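You operate a simulated robot arm through the tools that you are given. There is no shell and no other tool.

Carry out the task below with a simulated robot arm. There is one attempt and no reset: what you move stays moved.

TASK
Put things in order on the top of the back counter. At the end: the second choux bun stands where the black essence bottle (marked "LEMON") stood; the small green cake stands where the second choux bun stood; the black essence bottle from the top of the back counter stands where the white lime pot stood; the white lime pot stands on top of the clear custard film; whatever was shut is shut again. Leave all else as you found it, and nothing knocked over.
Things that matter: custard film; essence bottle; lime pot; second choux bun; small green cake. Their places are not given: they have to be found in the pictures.

It is judged by the outcome, as a careful person would: the job done as asked, and still so three seconds after it is handed in. It fails if anything else is knocked over, pushed out of place, dropped, spilled or broken.

THE ROBOT
A 7-joint arm with a two-finger parallel gripper, fixed in place. Base frame: the origin is at the foot of the arm, x ahead of it, y to its left, z up; the work surface is at about z = 0.9. Lengths are in m, angles in rad, forces in N, time in s.
With the tool pointing down near the work surface it reaches from about 0.1 to 0.64 m from the base axis. Its first joint turns from -1.152 to 1.152 rad. Payload 1.57 kg.
The tool frame sits at the grasp point between the pads (the TCP): z along the fingers, y along the line on which they close. The tips reach 0.03 m beyond it. The gripper opens to 0.08 m. The fingers are 0.017 m wide and 0.012 m thick; the gripper's body (0.04 by 0.082 m) begins 0.08 m behind the TCP.
Orientation is told as [roll, pitch, yaw] about the base's x, y, z axes, in that order, counted from this pose: with the fingers straight down and closing along the base's y, the tool's x points along the base's -x, its y along +y and its z along -z.

THE INTERFACE
- The arm moves only by the tool move_arm. Its argument "commands" is a list that holds one entry, the list of rows, each a list of 7 numbers: the shift along the tool's x, y, z in m, then the turn, a rotation vector about the tool's x, y, z in rad, then the gripper command, from -1 (fully open) to 1 (shut), values between in proportion. In form: [[[x, y, z, rx, ry, rz, grip], ...]]. A call has 1 to 20 rows; each row is the pose to reach, as a shift and turn from the pose commanded when the call began, along the tool's axes at that moment. A row lasts 0.2 s, in which the tool goes at most 0.05 m and 0.15 rad; a call with a longer step from one row to the next is refused whole, and so is a gripper value outside its range. A pose out of reach is approached as far as the arm can. The call stops where the force on the tool passes 40 N (or 10 N more than at its start, if that is more) or the arm is blocked; 0.2 s more then pass. Each finger travels about 0.072 m/s and halts on what it meets, pressing with about 42 N; the grip force reading is that of the motor and also rises with nothing between the fingers. The clock runs only during rows and for 0.2 s after the last one: add rows that repeat a pose to give the fingers time. It gives the time, the measured TCP pose, the force on the tool (base axes), the opening and the grip force at its end, in the units of the frame above (readings bear some noise), with the torque about the TCP (base axes, N m) and any sound that the robot's microphone picked up.
- Cameras (640 x 400 px; columns grow to the right, rows downward): "scene" is fixed at [0.0729, 0.479, 1.401]; the picture's right is [-0.28, -0.96, 0.00], its down [-0.75, 0.22, -0.63] and it looks along [0.60, -0.18, -0.78] (base axes); focal length 230 px, centre (320, 200). "wrist" rides on the gripper at [0.072, -0.007, -0.122] in the tool frame; the picture's right is [0.09, 1.00, 0.00], its down [-0.84, 0.08, -0.54] and it looks along [-0.54, 0.05, 0.84] (tool axes); focal length 238 px, centre (320, 200).
- capture(camera): a new picture of that camera. No time passes.
- pixel_to_xyz(camera, pixels): for up to 12 pixels [column, row] of the newest picture of that camera ("zoom" is the newest enlarged one), the place [x, y, z] in the base frame of the surface seen there, good to about 0.003 m. No time passes.
- zoom(camera, box): a new picture of the part [left, top, right, bottom] of that camera's present view, enlarged. No time passes.
- sign_off(): hands the job in; it is judged then, once.

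Leave the gripper open and the arm clear of the work at the hand-in unless told otherwise.

The tools are called after "Emit:" as a command line: name --argument value ..., lists and objects as JSON in quotes. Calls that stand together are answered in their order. move_arm: Moves the arm, as the interface text tells. Its arguments: {"type":"object","properties":{"commands":{"type":"array"}},"required":["commands"]} The other tools are called the same way: capture (camera) takes a picture; pixel_to_xyz (camera, pixels) gives the place of the surface under pixels of a picture; zoom (camera, box) takes an enlarged picture of a part of a camera's view; sign_off () hands the job in.

At the start:

```text
time_s: 0.0
eef_pos: [0.3399, 0.1891, 1.1905]
ee_rot: [-0.001, 0.0, 0.001]
wrist_force: [0.6, -0.3, 0.2]
moment: [0.0, -0.03, 0.0]
width: 0.0801
finger_force: 0.0
```

scene: 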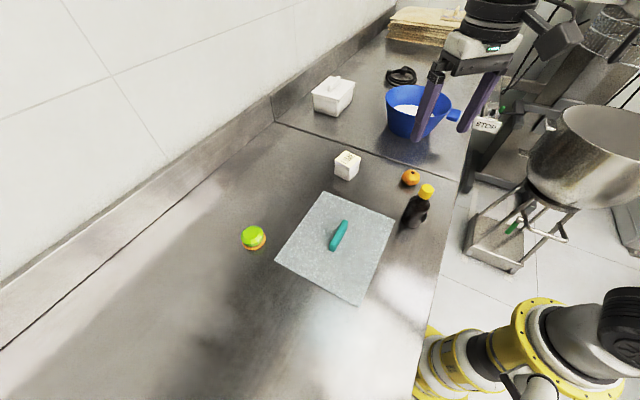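
wrist: 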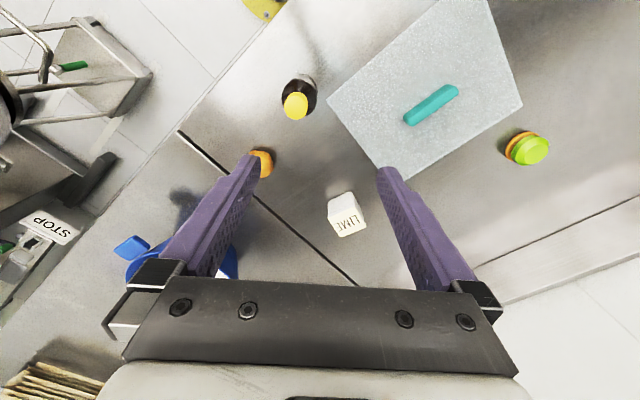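

I see a counter with a translucent square sheet (probably the custard film) that has a teal bar on it, a white cube marked LIME, a dark bottle with a yellow cap, a small orange-brown ball (probably a choux bun) and a green and orange cake. I'll zoom in on both cameras to tell them apart.

Emit:
zoom --camera "scene" --box '[220, 130, 460, 310]'

Emit:
zoom --camera "wrist" --box '[230, 60, 400, 250]'

Emit:
zoom --camera "scene" --box '[300, 0, 500, 150]'

```text
2.22 times, centred on (340, 220) of scene
```

zoom: 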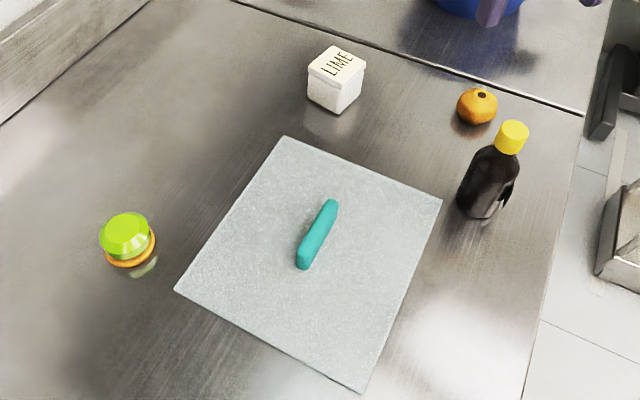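

```text
2.11 times, centred on (315, 155) of wrist
```

zoom: 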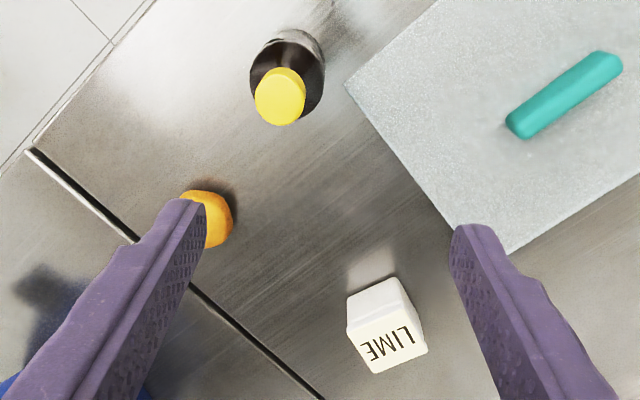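

```text
2.67 times, centred on (400, 75) of scene
```

zoom: 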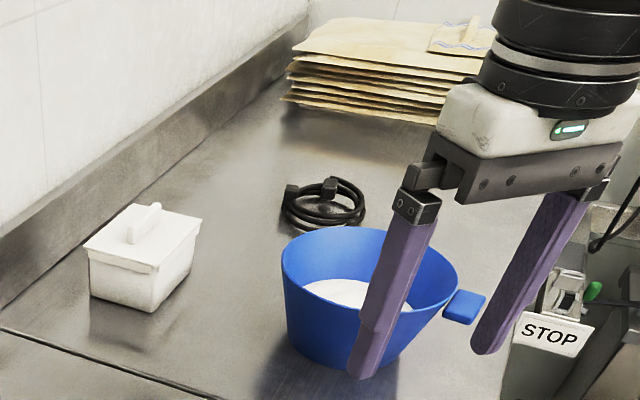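

The picture leaves several things unclear: what the grey square with the teal bar is, what the green and orange item is, and whether the orange ball is the bun. I'll zoom further on each.

Emit:
zoom --camera "scene" --box '[225, 210, 285, 260]'

Emit:
zoom --camera "scene" --box '[385, 160, 445, 240]'

Emit:
zoom --camera "scene" --box '[270, 185, 400, 310]'

Emit:
zoom --camera "wrist" --box '[320, 0, 560, 190]'

Emit:
zoom --camera "scene" --box '[300, 65, 370, 125]'

Emit:
zoom --camera "scene" --box '[440, 60, 640, 300]'

```text
8.00 times, centred on (255, 235) of scene
```

zoom: 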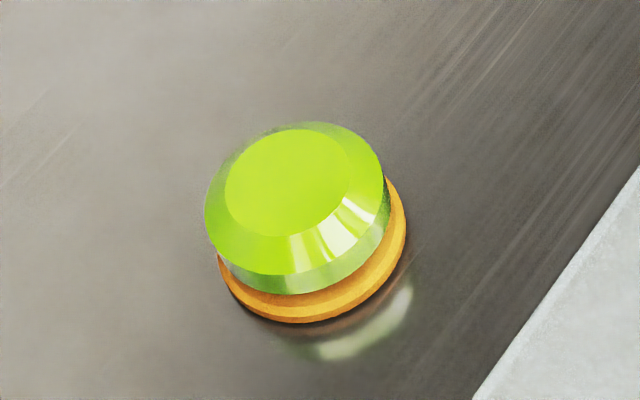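

```text
5.00 times, centred on (415, 200) of scene
```

zoom: 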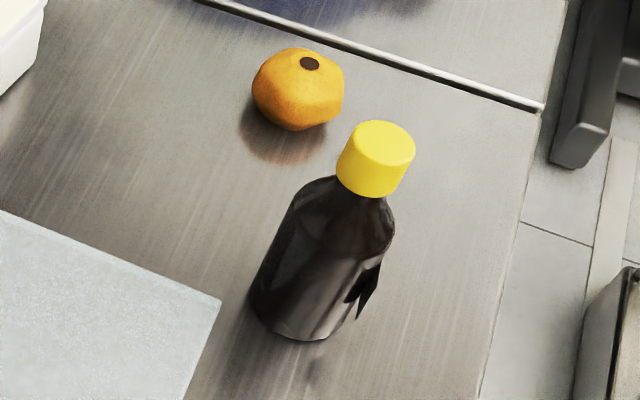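

```text
3.20 times, centred on (335, 248) of scene
```

zoom: 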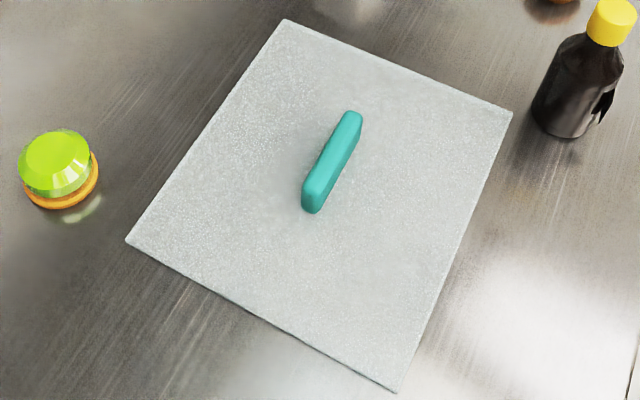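

```text
2.11 times, centred on (440, 95) of wrist
```

zoom: 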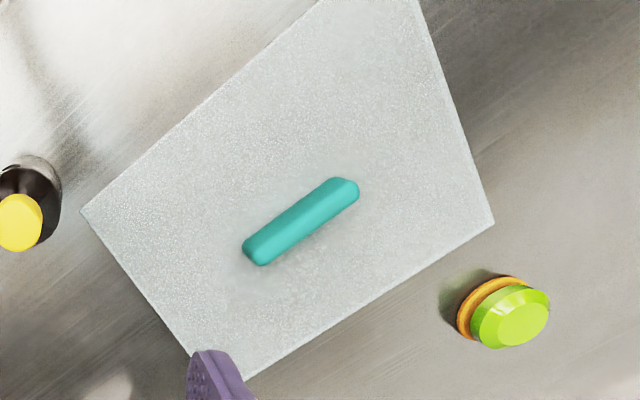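

```text
6.67 times, centred on (335, 95) of scene
```

zoom: 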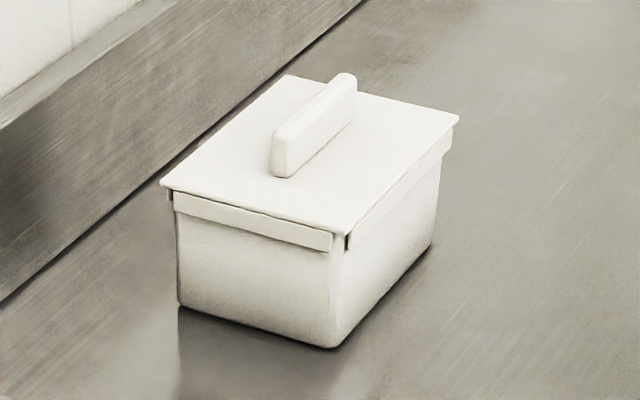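

```text
1.67 times, centred on (540, 180) of scene
```

zoom: 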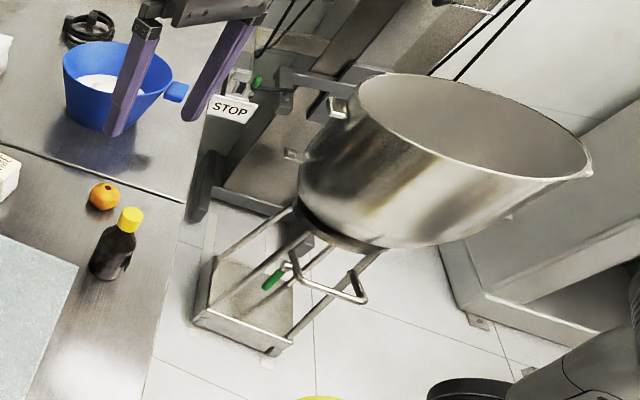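

Next I'll measure the main points: the corners and middle of the sheet, the teal bar, the bottle, the orange ball, the pot, the green cake and the counter.

Emit:
pixel_to_xyz --camera "scene" --pixels '[[327, 194], [394, 218], [358, 303], [278, 260], [340, 235], [310, 225], [365, 245], [427, 189], [412, 220], [411, 177], [347, 157], [253, 235]]'

Emit:
pixel_to_xyz --camera "wrist" --pixels '[[297, 103], [262, 158], [345, 215], [530, 150], [432, 104], [380, 100], [470, 60], [300, 240], [515, 160], [335, 100], [455, 92], [408, 117]]'

Emit:
pixel_to_xyz --camera "scene" --pixels '[[220, 200], [290, 170], [380, 185], [440, 220], [400, 270], [230, 300], [333, 90], [320, 98], [345, 98], [408, 105], [455, 115], [402, 76]]'

```text
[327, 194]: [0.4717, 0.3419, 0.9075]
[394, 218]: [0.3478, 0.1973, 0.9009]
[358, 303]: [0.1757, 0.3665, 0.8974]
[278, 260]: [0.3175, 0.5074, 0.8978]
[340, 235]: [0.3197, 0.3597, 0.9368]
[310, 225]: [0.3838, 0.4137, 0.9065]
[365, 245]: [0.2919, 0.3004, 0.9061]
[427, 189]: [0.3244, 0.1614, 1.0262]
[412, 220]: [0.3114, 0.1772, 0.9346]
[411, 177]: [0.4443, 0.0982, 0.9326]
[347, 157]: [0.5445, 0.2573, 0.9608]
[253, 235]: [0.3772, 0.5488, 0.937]
```

```text
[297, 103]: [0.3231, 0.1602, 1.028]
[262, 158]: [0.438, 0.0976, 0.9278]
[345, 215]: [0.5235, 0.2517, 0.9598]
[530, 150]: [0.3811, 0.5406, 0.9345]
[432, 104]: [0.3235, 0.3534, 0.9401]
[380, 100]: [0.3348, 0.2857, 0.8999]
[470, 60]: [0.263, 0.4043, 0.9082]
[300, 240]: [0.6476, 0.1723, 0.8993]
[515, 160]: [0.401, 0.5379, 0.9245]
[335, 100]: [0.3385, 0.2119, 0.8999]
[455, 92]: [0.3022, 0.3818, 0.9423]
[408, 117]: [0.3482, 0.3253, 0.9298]
```

```text
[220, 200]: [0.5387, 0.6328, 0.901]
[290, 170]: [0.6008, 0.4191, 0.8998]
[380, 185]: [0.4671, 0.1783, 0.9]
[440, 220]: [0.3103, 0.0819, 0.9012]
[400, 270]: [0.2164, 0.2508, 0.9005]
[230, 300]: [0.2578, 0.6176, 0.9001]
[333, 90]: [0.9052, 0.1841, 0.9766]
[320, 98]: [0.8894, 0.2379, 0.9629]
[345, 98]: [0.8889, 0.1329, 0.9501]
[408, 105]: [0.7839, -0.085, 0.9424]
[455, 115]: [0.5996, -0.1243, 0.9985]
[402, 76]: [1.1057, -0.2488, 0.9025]
```

The sheet is about 0.19 x 0.24 m and 6–8 mm thick, with a centred teal handle whose top is at z≈0.94. That suggests a lid over a well, but I'm not sure. I'll move the wrist camera over it for a closer look before touching anything.

Emit:
move_arm --commands '[[[0.022, 0.035, 0.01, 0, 0, 0, -1], [0.044, 0.07, 0.02, 0, 0, 0, -1], [0.066, 0.105, 0.03, 0, 0, 0, -1], [0.088, 0.14, 0.04, 0, 0, 0, -1], [0.1, 0.16, 0.06, 0, 0, 0, -1], [0.1, 0.16, 0.08, 0, 0, 0, -1]]]'

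Emit:
capture --camera "wrist"

Emit:
capture --camera "scene"

```text
time_s: 1.4
eef_pos: [0.2394, 0.3494, 1.1111]
ee_rot: [0.0, -0.002, 0.001]
wrist_force: [0.6, -0.1, -0.8]
moment: [-0.01, -0.02, 0.01]
width: 0.08
finger_force: 0.1
```

```text
taken
```

wrist: 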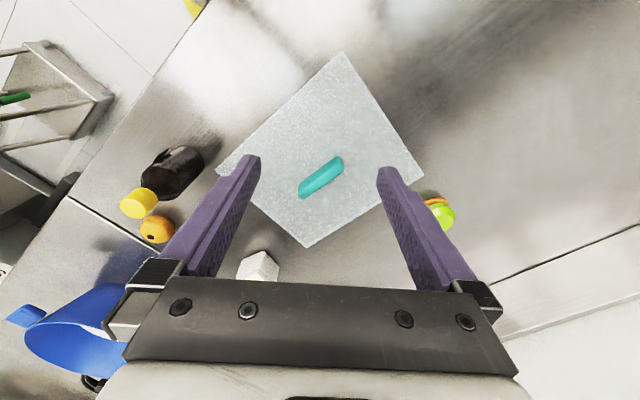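

```text
taken
```

scene: 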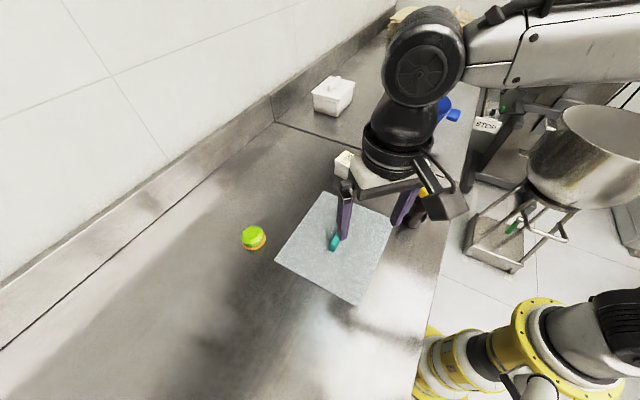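

Now I'll enlarge the wrist view of the lid, the bottle and ball, and the green cake.

Emit:
zoom --camera "wrist" --box '[210, 50, 430, 250]'

Emit:
zoom --camera "wrist" --box '[100, 130, 220, 250]'

Emit:
zoom --camera "wrist" --box '[400, 170, 480, 240]'

Emit:
zoom --camera "scene" --box '[440, 190, 560, 290]'

```text
2.00 times, centred on (320, 150) of wrist
```

zoom: 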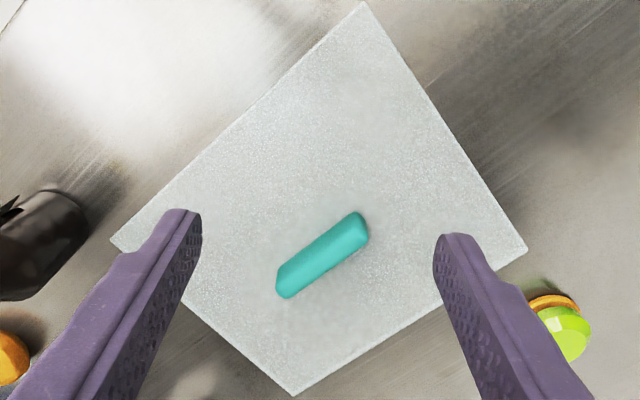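

```text
3.33 times, centred on (160, 190) of wrist
```

zoom: 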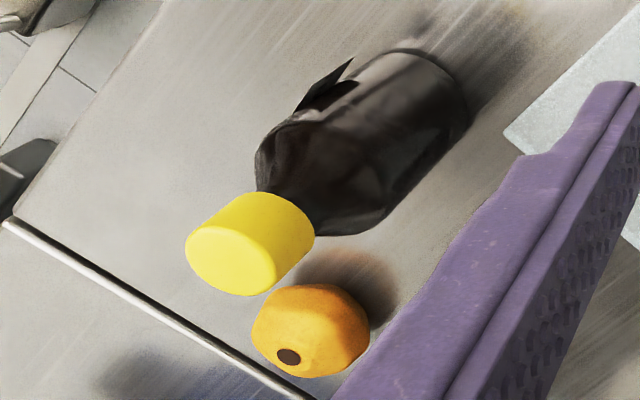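

```text
5.71 times, centred on (440, 205) of wrist
```

zoom: 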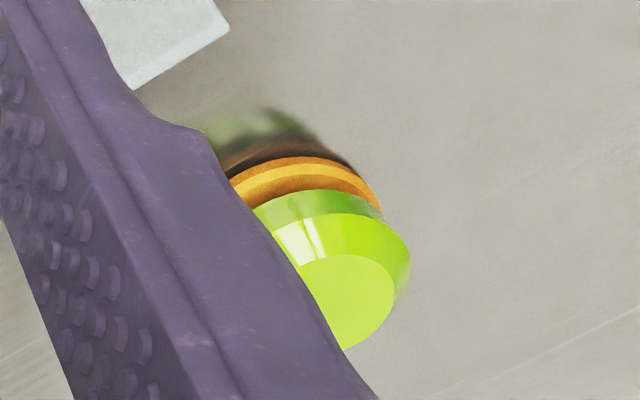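

```text
4.00 times, centred on (500, 240) of scene
```

zoom: 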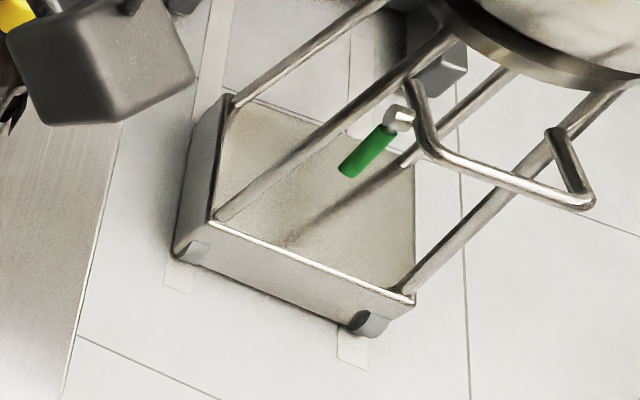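

The lid is frosted, so I can't see under it. I'll measure the handle more precisely and check the counter edges and the free space where the lid could be laid down.

Emit:
pixel_to_xyz --camera "wrist" --pixels '[[302, 193], [338, 162], [320, 177], [345, 54], [218, 174], [422, 174], [307, 246], [300, 165], [345, 190], [260, 130], [330, 215], [370, 110]]'

Emit:
pixel_to_xyz --camera "scene" --pixels '[[416, 300], [410, 340], [400, 390], [432, 280], [450, 220], [350, 340], [300, 360], [250, 330], [180, 330], [150, 250], [300, 390], [420, 320]]'

Emit:
zoom --camera "scene" --box '[320, 240, 480, 400]'

```text
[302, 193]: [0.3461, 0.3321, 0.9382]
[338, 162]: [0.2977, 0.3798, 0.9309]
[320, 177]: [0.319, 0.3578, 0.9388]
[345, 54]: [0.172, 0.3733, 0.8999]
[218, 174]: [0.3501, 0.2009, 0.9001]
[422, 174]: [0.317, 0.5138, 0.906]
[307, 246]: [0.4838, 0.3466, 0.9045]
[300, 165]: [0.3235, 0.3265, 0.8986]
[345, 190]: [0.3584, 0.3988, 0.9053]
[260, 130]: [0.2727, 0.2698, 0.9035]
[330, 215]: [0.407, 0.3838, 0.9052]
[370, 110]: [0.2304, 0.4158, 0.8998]
```

```text
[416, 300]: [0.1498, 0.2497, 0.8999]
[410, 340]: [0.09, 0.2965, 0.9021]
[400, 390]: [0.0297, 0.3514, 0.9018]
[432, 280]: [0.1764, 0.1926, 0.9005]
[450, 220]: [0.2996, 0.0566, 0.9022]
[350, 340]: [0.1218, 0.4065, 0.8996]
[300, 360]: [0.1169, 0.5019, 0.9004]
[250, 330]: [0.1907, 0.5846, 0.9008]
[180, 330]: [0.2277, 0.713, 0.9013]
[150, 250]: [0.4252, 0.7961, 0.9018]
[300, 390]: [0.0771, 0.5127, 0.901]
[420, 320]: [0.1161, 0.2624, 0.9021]
```

```text
2.50 times, centred on (400, 320) of scene
```

zoom: 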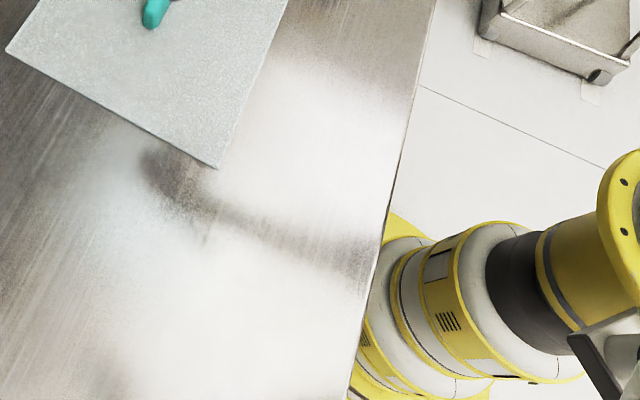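

The lid centre is about (0.329, 0.356), and its handle runs along base direction (0.707, -0.707). The counter edge is about 0.13 m in front of the lid. I'll move above the handle, turning to yaw -45° so the fingers close across it, and check alignment from z≈1.05.

Emit:
move_arm --commands '[[[-0.015, 0.001, 0.01, 0, 0, 0.131, -1], [-0.03, 0.002, 0.02, 0, 0, 0.262, -1], [-0.045, 0.004, 0.03, 0, 0, 0.393, -1], [-0.06, 0.005, 0.04, 0, 0, 0.524, -1], [-0.075, 0.006, 0.05, 0, 0, 0.655, -1], [-0.085, 0.007, 0.06, 0, 0, 0.785, -1], [-0.085, 0.007, 0.06, 0, 0, 0.785, -1]]]'

Emit:
capture --camera "wrist"

Emit:
capture --camera "scene"

```text
time_s: 3.0
eef_pos: [0.3246, 0.3547, 1.0495]
ee_rot: [0.0, 0.002, -0.788]
wrist_force: [0.5, 0.9, -0.1]
moment: [0.01, 0.02, -0.03]
width: 0.0798
finger_force: 0.1
```

```text
taken
```

wrist: 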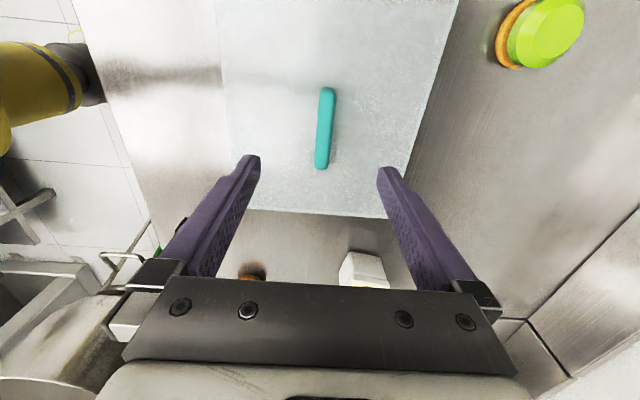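

```text
taken
```

scene: 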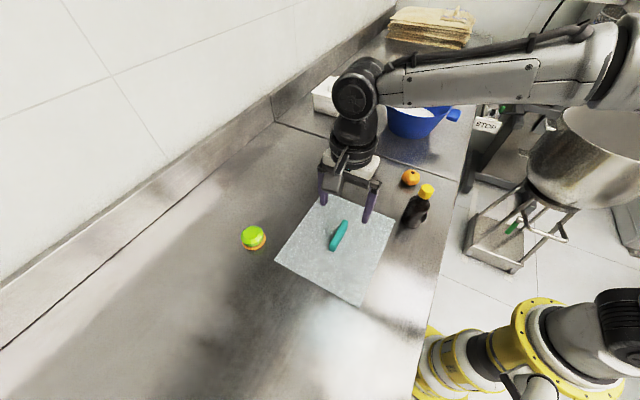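

The handle is nearly aligned with the tool x axis. I'll read the exact positions of its ends and sides.

Emit:
zoom --camera "wrist" --box '[280, 70, 360, 190]'

Emit:
pixel_to_xyz --camera "wrist" --pixels '[[326, 92], [321, 164], [324, 128], [320, 128], [328, 128], [317, 150], [325, 150], [270, 60], [420, 60], [250, 205], [395, 210], [360, 120]]'

```text
3.33 times, centred on (320, 130) of wrist
```

zoom: 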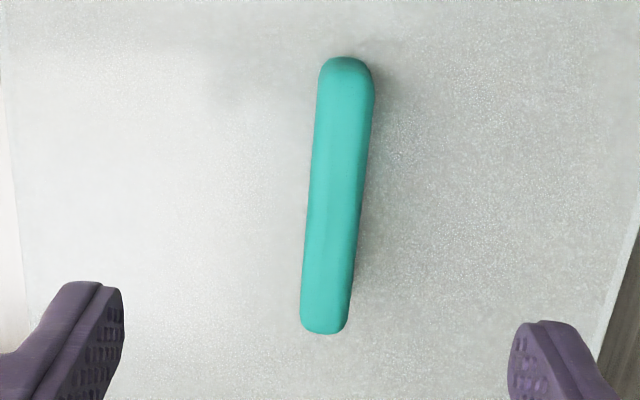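

```text
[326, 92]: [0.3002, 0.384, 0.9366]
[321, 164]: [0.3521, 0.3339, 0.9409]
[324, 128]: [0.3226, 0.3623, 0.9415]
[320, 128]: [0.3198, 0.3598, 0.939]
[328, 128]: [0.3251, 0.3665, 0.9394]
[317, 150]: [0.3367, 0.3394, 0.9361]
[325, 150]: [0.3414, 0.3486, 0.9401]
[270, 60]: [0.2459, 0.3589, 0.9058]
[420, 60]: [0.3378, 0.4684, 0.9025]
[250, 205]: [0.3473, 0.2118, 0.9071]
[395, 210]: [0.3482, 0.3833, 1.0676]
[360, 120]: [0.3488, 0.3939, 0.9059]
```

The handle centre is about (0.326, 0.359) with its top at z=0.940. I'll shift 4 mm along tool y and 2 mm along tool x, lower the TCP to z≈0.943 so the tips stay about 8 mm above the plate, and close.

Emit:
move_arm --commands '[[[0.002, 0.004, 0.03, 0, 0, 0, -1], [0.002, 0.004, 0.06, 0, 0, 0, -1], [0.002, 0.004, 0.085, 0, 0, 0, -1], [0.002, 0.004, 0.1065, 0, 0, 0, -1], [0.002, 0.004, 0.1065, 0, 0, 0, -1], [0.002, 0.004, 0.1065, 0, 0, 0, 0], [0.002, 0.004, 0.1065, 0, 0, 0, 1], [0.002, 0.004, 0.1065, 0, 0, 0, 1], [0.002, 0.004, 0.1065, 0, 0, 0, 1], [0.002, 0.004, 0.1065, 0, 0, 0, 1]]]'

```text
time_s: 5.2
eef_pos: [0.3255, 0.3581, 0.9436]
ee_rot: [-0.001, 0.001, -0.785]
wrist_force: [-0.1, -0.3, -0.4]
moment: [0.01, 0.02, -0.03]
width: 0.0151
finger_force: 31.4
```

The fingers hold the handle at 0.015 m width. I'll raise it slowly by 3 cm and read the load.

Emit:
move_arm --commands '[[[0, 0, -0.005, 0, 0, 0, 1], [0, 0, -0.01, 0, 0, 0, 1], [0, 0, -0.02, 0, 0, 0, 1], [0, 0, -0.03, 0, 0, 0, 1], [0, 0, -0.03, 0, 0, 0, 1]]]'

Emit:
capture --camera "scene"

Emit:
capture --camera "wrist"

```text
time_s: 6.4
eef_pos: [0.3259, 0.3586, 0.976]
ee_rot: [0.001, 0.001, -0.787]
wrist_force: [0.1, 0.7, -1.0]
moment: [0.01, -0.01, -0.01]
width: 0.015
finger_force: 30.8
```

```text
taken
```

scene: 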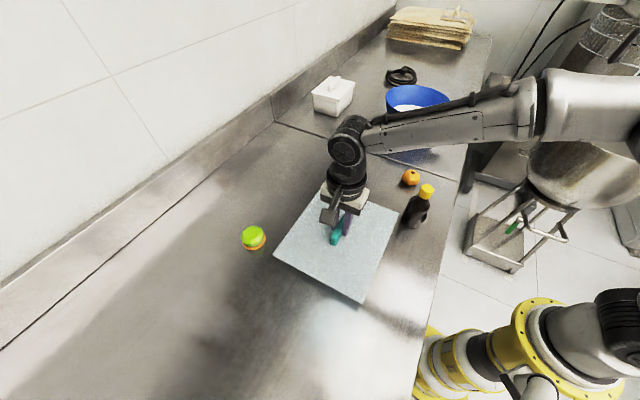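

```text
taken
```

wrist: 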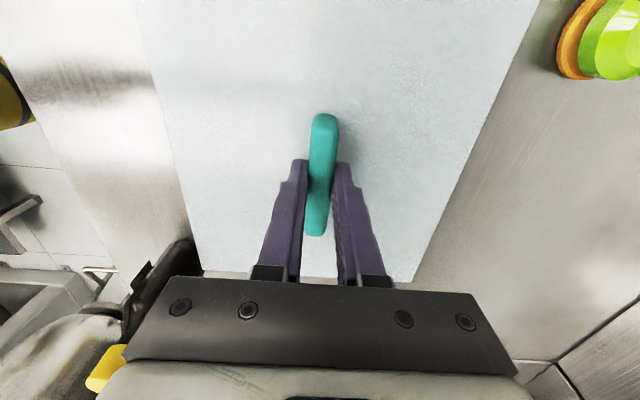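

The lid lifts freely and is light. I'll raise it to z≈1.12, above the bottle cap at 1.03, then carry it toward the right so the scene camera can see what was under it.

Emit:
move_arm --commands '[[[0, 0, -0.04, 0, 0, 0, 1], [0, 0, -0.08, 0, 0, 0, 1], [0, 0, -0.12, 0, 0, 0, 1], [0, 0, -0.15, 0, 0, 0, 1], [-0.03, 0, -0.15, 0, 0, 0, 1], [-0.07, 0, -0.15, 0, 0, 0, 1], [-0.11, 0, -0.15, 0, 0, 0, 1], [-0.15, 0, -0.15, 0, 0, 0, 1], [-0.18, 0, -0.15, 0, 0, 0, 1], [-0.2, 0, -0.15, 0, 0, 0, 1], [-0.2, 0, -0.15, 0, 0, 0, 1]]]'

Emit:
capture --camera "scene"

Emit:
capture --camera "wrist"

```text
time_s: 8.8
eef_pos: [0.4672, 0.2184, 1.123]
ee_rot: [0.001, 0.001, -0.784]
wrist_force: [0.4, 0.5, 0.0]
moment: [0.03, 0.03, -0.01]
width: 0.0153
finger_force: 31.5
```

```text
taken
```

scene: 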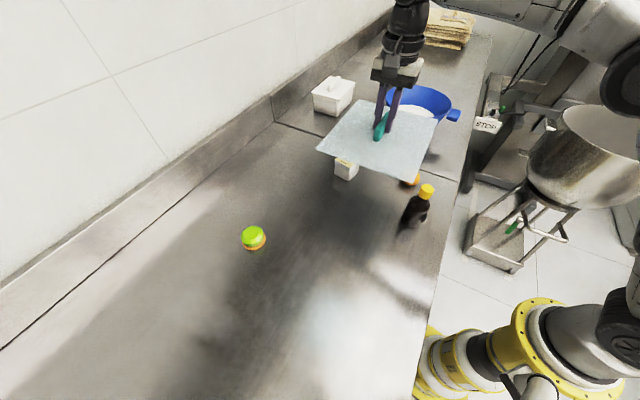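

```text
taken
```

wrist: 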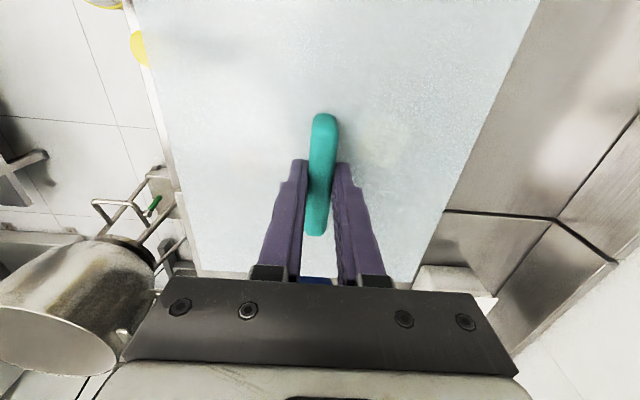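

There's no well: the counter where the sheet lay looks plain. I'll zoom in to make sure no transparent film is lying there.

Emit:
zoom --camera "scene" --box '[260, 170, 440, 320]'

Emit:
zoom --camera "scene" --box '[310, 70, 450, 200]'

Emit:
pixel_to_xyz --camera "scene" --pixels '[[340, 235], [310, 225], [365, 245], [320, 210], [370, 220], [350, 280], [300, 250], [330, 260], [380, 260]]'

```text
2.67 times, centred on (350, 245) of scene
```

zoom: 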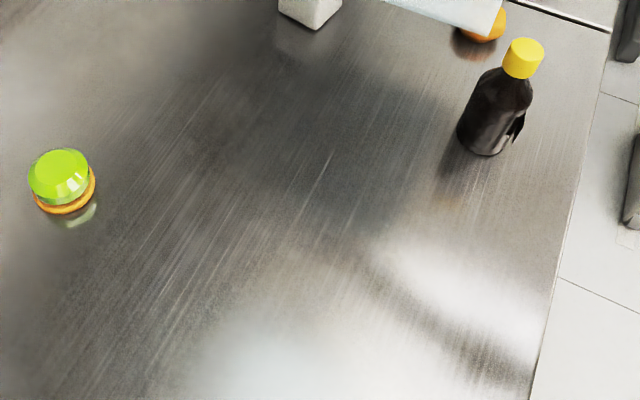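

```text
3.08 times, centred on (380, 135) of scene
```

zoom: 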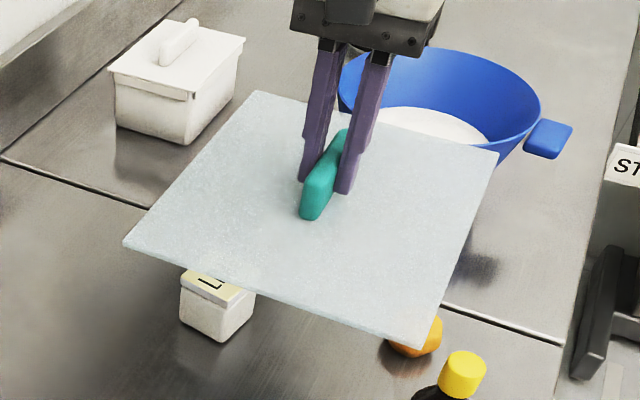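

```text
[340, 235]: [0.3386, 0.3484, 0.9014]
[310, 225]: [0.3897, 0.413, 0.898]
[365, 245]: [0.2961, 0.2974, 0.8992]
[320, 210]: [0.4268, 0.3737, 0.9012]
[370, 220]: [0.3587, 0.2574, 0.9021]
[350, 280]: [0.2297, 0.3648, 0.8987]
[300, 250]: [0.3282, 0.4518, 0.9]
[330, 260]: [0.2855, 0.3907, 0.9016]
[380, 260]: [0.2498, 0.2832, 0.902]
```

The scan reads a bare counter at z≈0.900, with no film left there. So the translucent sheet with the teal handle is itself the fifth listed thing, the clear custard film. It must go back exactly where it was, so I'll retrace the same path, set it down gently and release.

Emit:
move_arm --commands '[[[0.04, 0, 0, 0, 0, 0, 1], [0.08, 0, 0, 0, 0, 0, 1], [0.12, 0, 0, 0, 0, 0, 1], [0.16, 0, 0, 0, 0, 0, 1], [0.19, 0, 0, 0, 0, 0, 1], [0.2, 0, 0, 0, 0, 0, 1], [0.2, 0, 0, 0, 0, 0, 1], [0.2, 0, 0.04, 0, 0, 0, 1], [0.2, 0, 0.08, 0, 0, 0, 1], [0.2, 0, 0.12, 0, 0, 0, 1], [0.2, 0, 0.15, 0, 0, 0, 1], [0.2, 0, 0.165, 0, 0, 0, 1], [0.2, 0, 0.173, 0, 0, 0, 1], [0.2, 0, 0.177, 0, 0, 0, 1], [0.2, 0, 0.18, 0, 0, 0, 1], [0.2, 0, 0.18, 0, 0, 0, 1]]]'

Emit:
capture --camera "scene"

```text
time_s: 12.2
eef_pos: [0.3262, 0.3588, 0.9455]
ee_rot: [-0.001, 0.001, -0.786]
wrist_force: [-0.1, 0.7, -1.4]
moment: [0.02, -0.03, 0.01]
width: 0.0152
finger_force: 30.8
```

```text
taken
```

scene: 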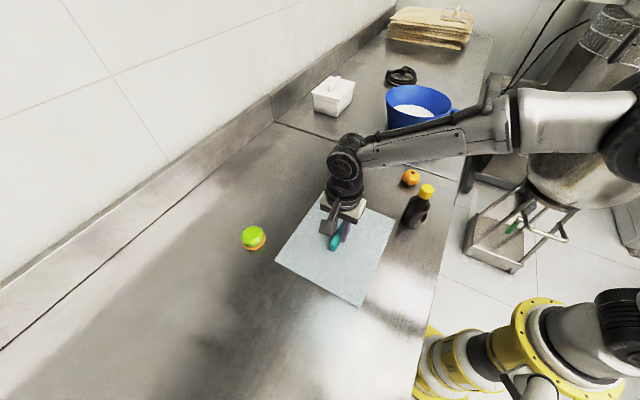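

The TCP reads z=0.9455, against 0.9436 when I gripped it, so the sheet may still hang about 2 mm up. I'll lower 2 mm more and then open.

Emit:
move_arm --commands '[[[0, 0, 0.001, 0, 0, 0, 1], [0, 0, 0.002, 0, 0, 0, 1], [0, 0, 0.002, 0, 0, 0, 1]]]'

```text
time_s: 13.0
eef_pos: [0.3264, 0.3588, 0.9431]
ee_rot: [0.003, 0.0, -0.784]
wrist_force: [-2.4, -3.1, 11.6]
moment: [-0.16, 0.14, 0.0]
width: 0.0149
finger_force: 30.9
```

There's an 11.6 N upward push, so the sheet rests on the counter. I'll open the fingers and rise straight up.

Emit:
move_arm --commands '[[[0, 0, -0.001, 0, 0, 0, 0.5], [0, 0, -0.001, 0, 0, 0, 0], [0, 0, -0.001, 0, 0, 0, -0.5], [0, 0, -0.001, 0, 0, 0, -0.5], [0, 0, -0.03, 0, 0, 0, -0.5], [0, 0, -0.07, 0, 0, 0, -1], [0, 0, -0.11, 0, 0, 0, -1], [0, 0, -0.15, 0, 0, 0, -1], [0, 0, -0.15, 0, 0, 0, -1]]]'

Emit:
capture --camera "scene"

Emit:
capture --camera "wrist"

```text
time_s: 15.0
eef_pos: [0.3255, 0.3577, 1.0938]
ee_rot: [0.001, 0.0, -0.786]
wrist_force: [-0.4, 0.2, -0.6]
moment: [0.01, 0.01, 0.03]
width: 0.0798
finger_force: 0.1
```

```text
taken
```

scene: 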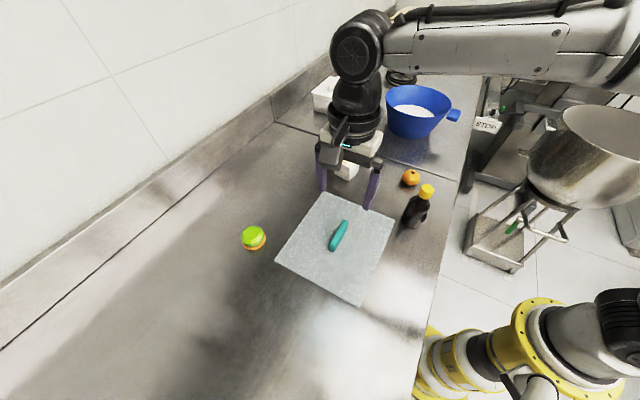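

```text
taken
```

wrist: 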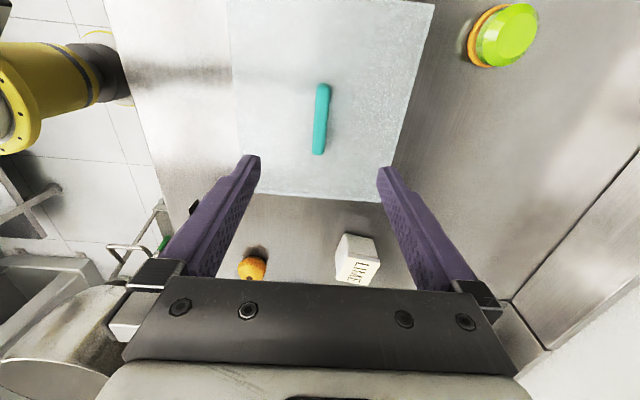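

The sheet's corners are at the same pixels as at the start, so it's back in place. Next is the lime pot: I'll shift the camera to see it clearly and measure its size and orientation.

Emit:
move_arm --commands '[[[-0.02, 0.025, 0, 0, 0, 0, -1], [-0.04, 0.05, 0, 0, 0, 0, -1], [-0.06, 0.07, 0, 0, 0, 0, -1], [-0.06, 0.07, 0, 0, 0, 0, -1]]]'

Emit:
capture --camera "wrist"

Emit:
zoom --camera "scene" --box '[320, 135, 380, 195]'

```text
time_s: 16.0
eef_pos: [0.4193, 0.3659, 1.0931]
ee_rot: [-0.001, 0.002, -0.786]
wrist_force: [0.5, 0.2, 0.4]
moment: [0.02, -0.03, -0.01]
width: 0.0801
finger_force: 0.0
```

```text
taken
```

wrist: 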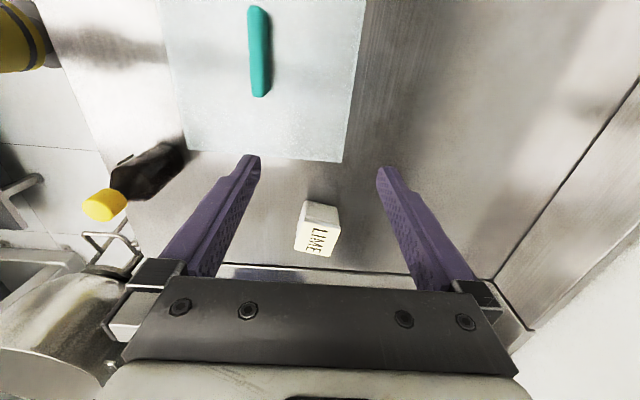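

```text
6.67 times, centred on (350, 165) of scene
```

zoom: 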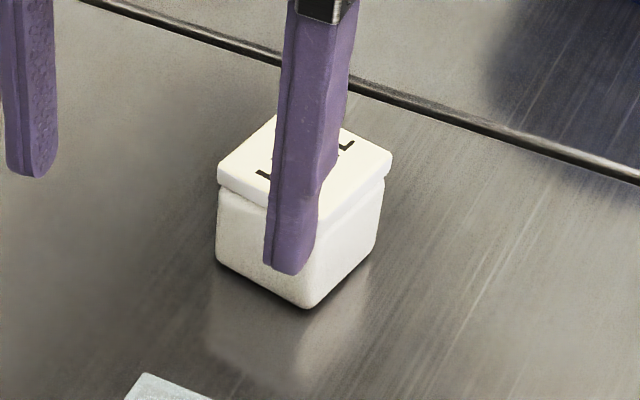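

The pot is a lidded white cube. I'll enlarge the wrist view to get its edges.

Emit:
zoom --camera "wrist" --box '[285, 190, 355, 270]'

Emit:
pixel_to_xyz --camera "wrist" --pixels '[[305, 229], [336, 233], [332, 253], [299, 247], [318, 240], [309, 204], [337, 209], [320, 216], [317, 245], [330, 240], [305, 240], [320, 270]]'

```text
5.00 times, centred on (320, 230) of wrist
```

zoom: 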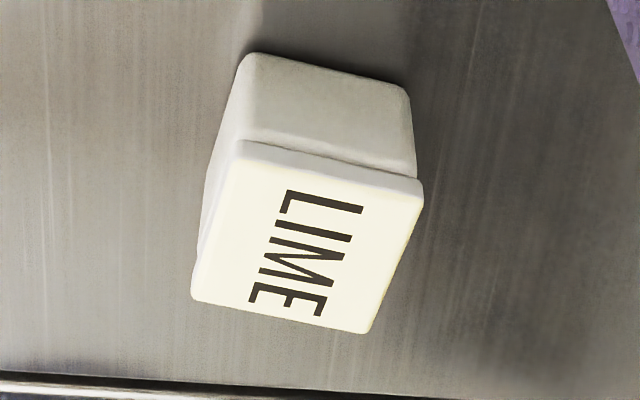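

```text
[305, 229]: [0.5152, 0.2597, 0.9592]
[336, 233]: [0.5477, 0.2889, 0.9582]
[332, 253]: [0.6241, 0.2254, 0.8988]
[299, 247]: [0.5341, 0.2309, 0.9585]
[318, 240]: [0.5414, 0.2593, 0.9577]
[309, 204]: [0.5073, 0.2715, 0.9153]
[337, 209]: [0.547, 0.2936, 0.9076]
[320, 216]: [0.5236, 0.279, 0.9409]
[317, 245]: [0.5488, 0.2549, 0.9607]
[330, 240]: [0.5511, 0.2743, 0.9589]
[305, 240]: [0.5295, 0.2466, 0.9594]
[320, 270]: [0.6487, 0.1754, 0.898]
```

I'll read the top-face corners from the enlarged picture, just inside the edges.

Emit:
pixel_to_xyz --camera "zoom" --pixels '[[242, 160], [412, 194], [362, 322], [198, 292], [325, 172], [278, 308], [220, 225], [390, 258], [305, 240], [250, 65], [400, 95], [330, 120]]'

```text
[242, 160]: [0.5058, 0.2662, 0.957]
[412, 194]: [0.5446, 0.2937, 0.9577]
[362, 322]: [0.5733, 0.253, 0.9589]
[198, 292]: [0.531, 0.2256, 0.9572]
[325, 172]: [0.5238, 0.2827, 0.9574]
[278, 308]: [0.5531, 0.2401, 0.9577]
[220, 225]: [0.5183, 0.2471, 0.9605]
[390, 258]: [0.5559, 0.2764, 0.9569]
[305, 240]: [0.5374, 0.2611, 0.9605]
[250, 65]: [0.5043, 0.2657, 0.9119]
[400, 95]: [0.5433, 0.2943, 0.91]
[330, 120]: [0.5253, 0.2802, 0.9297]
```

The pot's top centre is about (0.539, 0.260), it's about 0.05 m square, and its edges lie at about 34°. I'll go above it, turn to yaw ≈ -56° so the fingers close along the 34° axis, and check before descending.

Emit:
move_arm --commands '[[[-0.04, 0.002, 0.008, 0, 0, 0.05, -1], [-0.08, 0.004, 0.016, 0, 0, 0.1, -1], [-0.12, 0.006, 0.024, 0, 0, 0.15, -1], [-0.1596, 0.0093, 0.033, 0, 0, 0.19, -1], [-0.1596, 0.0093, 0.033, 0, 0, 0.19, -1]]]'

Emit:
capture --camera "wrist"

Emit:
zoom --camera "scene" --box '[300, 90, 430, 200]'

```text
time_s: 17.2
eef_pos: [0.5372, 0.2616, 1.0568]
ee_rot: [0.001, 0.0, -0.975]
wrist_force: [-0.6, 0.1, 0.8]
moment: [0.01, 0.03, 0.02]
width: 0.0799
finger_force: 0.1
```

```text
taken
```

wrist: 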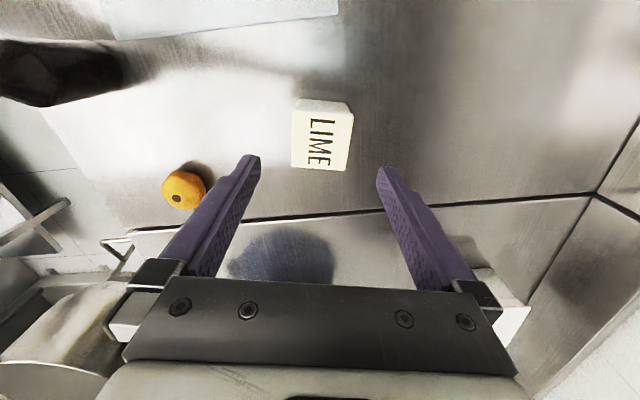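

```text
3.64 times, centred on (365, 145) of scene
```

zoom: 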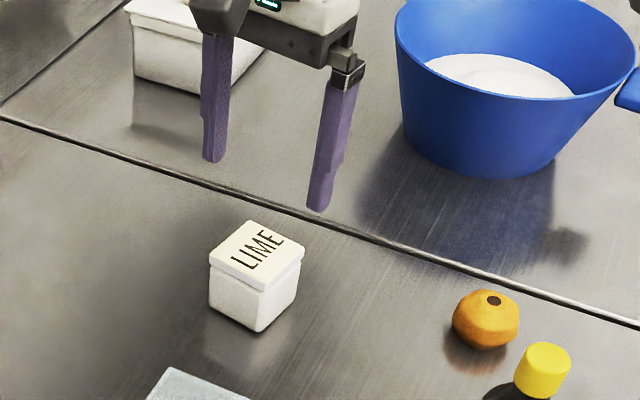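

The pot looks square to the fingers. I'll check its centre again from here and also take the ball's position.

Emit:
zoom --camera "wrist" --box '[270, 80, 370, 190]'

Emit:
pixel_to_xyz --camera "wrist" --pixels '[[294, 114], [351, 117], [346, 166], [293, 162], [321, 140], [178, 190], [186, 178], [170, 185], [200, 186]]'

```text
3.64 times, centred on (320, 135) of wrist
```

zoom: 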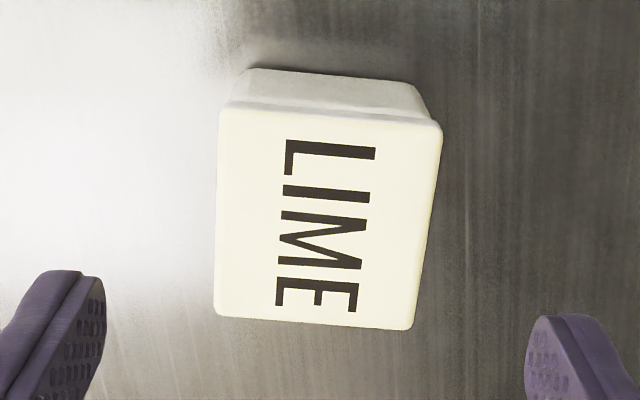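

```text
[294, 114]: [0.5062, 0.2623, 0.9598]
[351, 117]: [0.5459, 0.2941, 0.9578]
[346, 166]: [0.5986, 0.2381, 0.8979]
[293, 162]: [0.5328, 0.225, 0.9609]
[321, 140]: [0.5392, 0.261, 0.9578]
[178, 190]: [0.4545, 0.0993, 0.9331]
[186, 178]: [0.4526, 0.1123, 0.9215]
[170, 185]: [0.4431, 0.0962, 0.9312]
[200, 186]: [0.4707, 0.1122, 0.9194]
```

Emit:
pixel_to_xyz --camera "zoom" --pixels '[[228, 118], [432, 132], [404, 320], [222, 304], [330, 125], [315, 310], [222, 210], [420, 225], [325, 218]]'

```text
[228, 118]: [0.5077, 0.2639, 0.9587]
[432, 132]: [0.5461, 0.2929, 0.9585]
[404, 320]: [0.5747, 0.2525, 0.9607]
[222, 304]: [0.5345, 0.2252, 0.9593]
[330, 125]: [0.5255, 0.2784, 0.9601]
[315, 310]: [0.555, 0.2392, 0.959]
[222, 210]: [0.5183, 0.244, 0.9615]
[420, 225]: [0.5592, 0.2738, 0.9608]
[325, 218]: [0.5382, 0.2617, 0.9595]
```

The pot centre is (0.540, 0.259). I'll correct by -3.7 mm along tool x and 1 mm along y, descend to TCP z≈0.936 and close on the body.

Emit:
move_arm --commands '[[[-0.0037, 0.0009, 0.03, 0, 0, 0, -1], [-0.0037, 0.0009, 0.06, 0, 0, 0, -1], [-0.0037, 0.0009, 0.09, 0, 0, 0, -1], [-0.0037, 0.0009, 0.11, 0, 0, 0, -1], [-0.0037, 0.0009, 0.121, 0, 0, 0, -1], [-0.0037, 0.0009, 0.121, 0, 0, 0, -1], [-0.0037, 0.0009, 0.121, 0, 0, 0, 0], [-0.0037, 0.0009, 0.121, 0, 0, 0, 1], [-0.0037, 0.0009, 0.121, 0, 0, 0, 1], [-0.0037, 0.0009, 0.121, 0, 0, 0, 1]]]'

Emit:
capture --camera "wrist"

Emit:
zoom --camera "scene" --box '[310, 110, 410, 200]'

```text
time_s: 19.4
eef_pos: [0.54, 0.2572, 0.9376]
ee_rot: [-0.001, 0.001, -0.977]
wrist_force: [-0.1, -0.7, -0.3]
moment: [0.04, -0.08, -0.02]
width: 0.0557
finger_force: 41.8
```

```text
taken
```

wrist: 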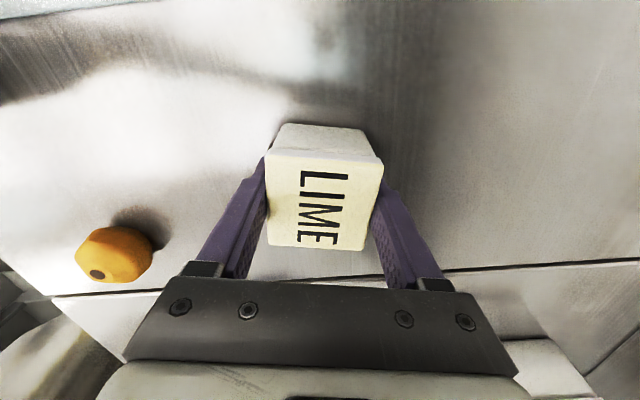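

```text
4.44 times, centred on (360, 155) of scene
```

zoom: 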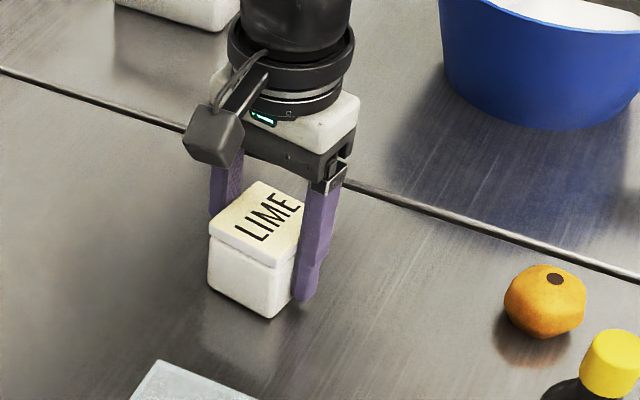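

It's gripped at 0.056 m with the full force reading. I'll lift straight up 0.10 m and check that the pot hangs level with its lid on.

Emit:
move_arm --commands '[[[0, 0, -0.005, 0, 0, 0, 1], [0, 0, -0.015, 0, 0, 0, 1], [0, 0, -0.035, 0, 0, 0, 1], [0, 0, -0.065, 0, 0, 0, 1], [0, 0, -0.1, 0, 0, 0, 1], [0, 0, -0.1, 0, 0, 0, 1]]]'

Emit:
capture --camera "wrist"

Emit:
zoom --camera "scene" --box '[310, 60, 430, 200]'

```text
time_s: 20.8
eef_pos: [0.5402, 0.2571, 1.0389]
ee_rot: [0.001, 0.001, -0.976]
wrist_force: [0.5, 0.2, -2.5]
moment: [0.02, 0.03, 0.01]
width: 0.0556
finger_force: 42.3
```

```text
taken
```

wrist: 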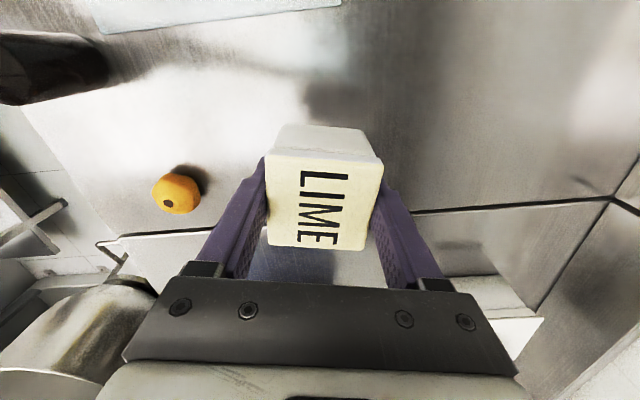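

```text
2.86 times, centred on (370, 130) of scene
```

zoom: 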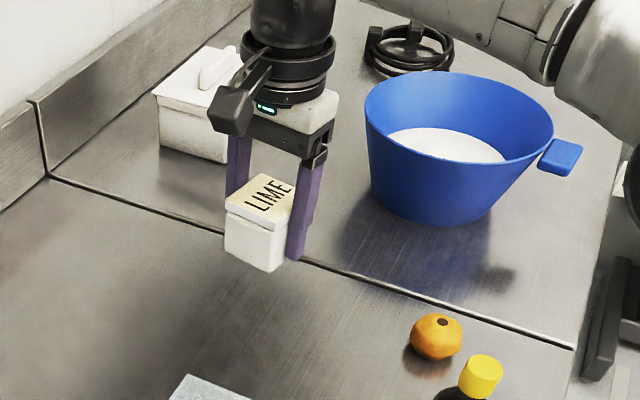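

The pot is held level, about 2.5 N. I'll carry it to above the film at (0.376, 0.309), which is clear of the handle and 25 mm inside the film's edge, turning to yaw -45° so it lies square with the film.

Emit:
move_arm --commands '[[[0.027, -0.0213, 0, 0, 0, -0.038, 1], [0.054, -0.0426, 0, 0, 0, -0.076, 1], [0.081, -0.064, 0, 0, 0, -0.114, 1], [0.108, -0.0853, 0, 0, 0, -0.152, 1], [0.1351, -0.1066, 0, 0, 0, -0.19, 1], [0.1351, -0.1066, 0, 0, 0, -0.19, 1]]]'

Emit:
capture --camera "wrist"

Emit:
zoom --camera "scene" --box '[260, 130, 440, 310]'

```text
time_s: 22.2
eef_pos: [0.3757, 0.3098, 1.037]
ee_rot: [0.0, -0.001, -0.785]
wrist_force: [-0.6, 0.8, -3.5]
moment: [-0.02, 0.0, -0.02]
width: 0.0557
finger_force: 41.7
```

```text
taken
```

wrist: 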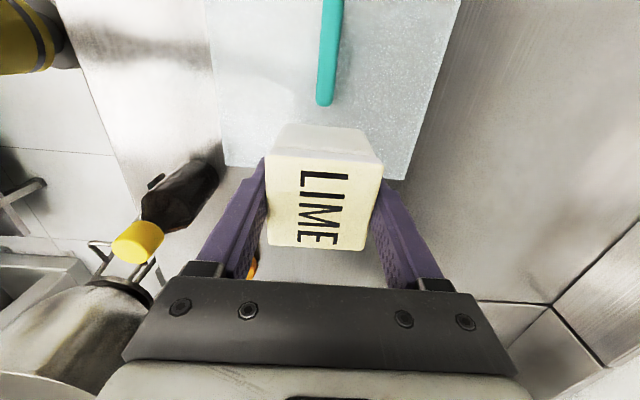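

```text
2.22 times, centred on (350, 220) of scene
```

zoom: 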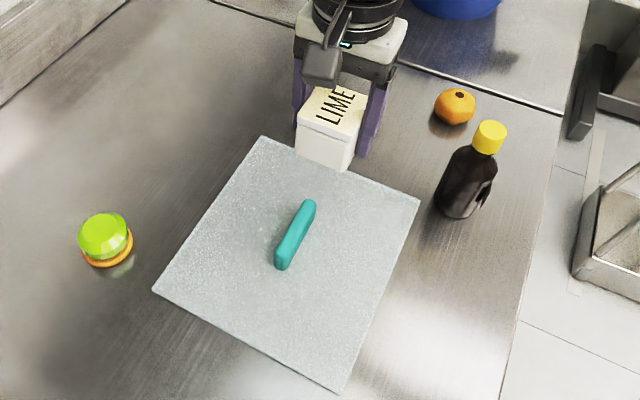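

It's in position. I'll lower to just above the film, slow down for the last few millimetres, and read the force before opening.

Emit:
move_arm --commands '[[[0, 0, 0.03, 0, 0, 0, 1], [0, 0, 0.06, 0, 0, 0, 1], [0, 0, 0.08, 0, 0, 0, 1], [0, 0, 0.087, 0, 0, 0, 1], [0, 0, 0.09, 0, 0, 0, 1], [0, 0, 0.092, 0, 0, 0, 1], [0, 0, 0.0935, 0, 0, 0, 1], [0, 0, 0.0935, 0, 0, 0, 1]]]'

```text
time_s: 23.0
eef_pos: [0.3796, 0.3103, 0.9746]
ee_rot: [0.026, -0.002, -0.786]
wrist_force: [-0.6, -1.2, 3.6]
moment: [0.07, 0.17, 0.02]
width: 0.0556
finger_force: 42.5
stopped in row 4: the force on the tool passed its limit at 68 N (the readings are from after the stop); the commanded pose is now the measured one
```

The move stopped at z=0.975. The pot's bottom, at about 0.937, must have met the end of the teal handle, because I left too little room. I'll rise straight up 5 cm and check that the pot and film are still in order.

Emit:
move_arm --commands '[[[0, 0, -0.01, 0, 0, 0, 1], [0, 0, -0.03, 0, 0, 0, 1], [0, 0, -0.05, 0, 0, 0, 1], [0, 0, -0.05, 0, 0, 0, 1]]]'

Emit:
capture --camera "wrist"

Emit:
capture --camera "scene"

Emit:
zoom --camera "scene" --box '[260, 130, 440, 310]'

```text
time_s: 24.0
eef_pos: [0.3773, 0.3105, 1.0248]
ee_rot: [0.024, -0.004, -0.786]
wrist_force: [0.7, 0.3, -4.0]
moment: [0.0, 0.01, -0.01]
width: 0.056
finger_force: 42.3
```

```text
taken
```

wrist: 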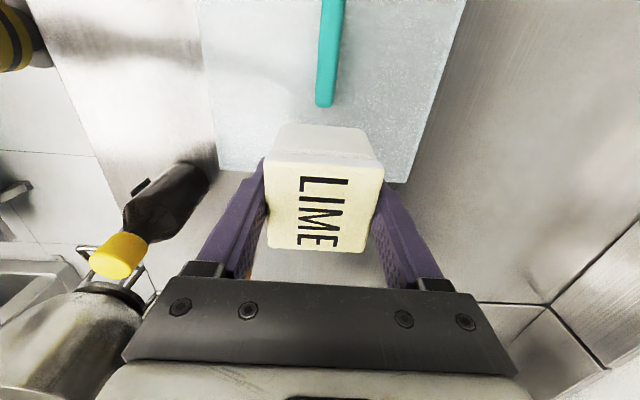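

```text
taken
```

scene: 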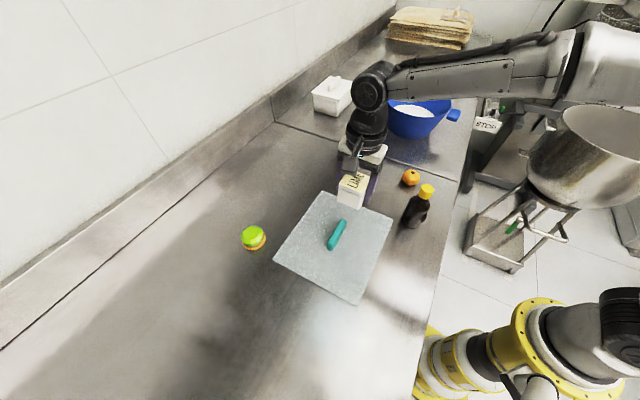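

```text
2.22 times, centred on (350, 220) of scene
```

zoom: 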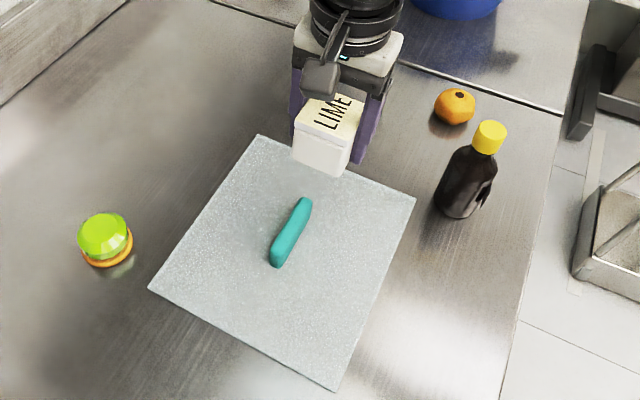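

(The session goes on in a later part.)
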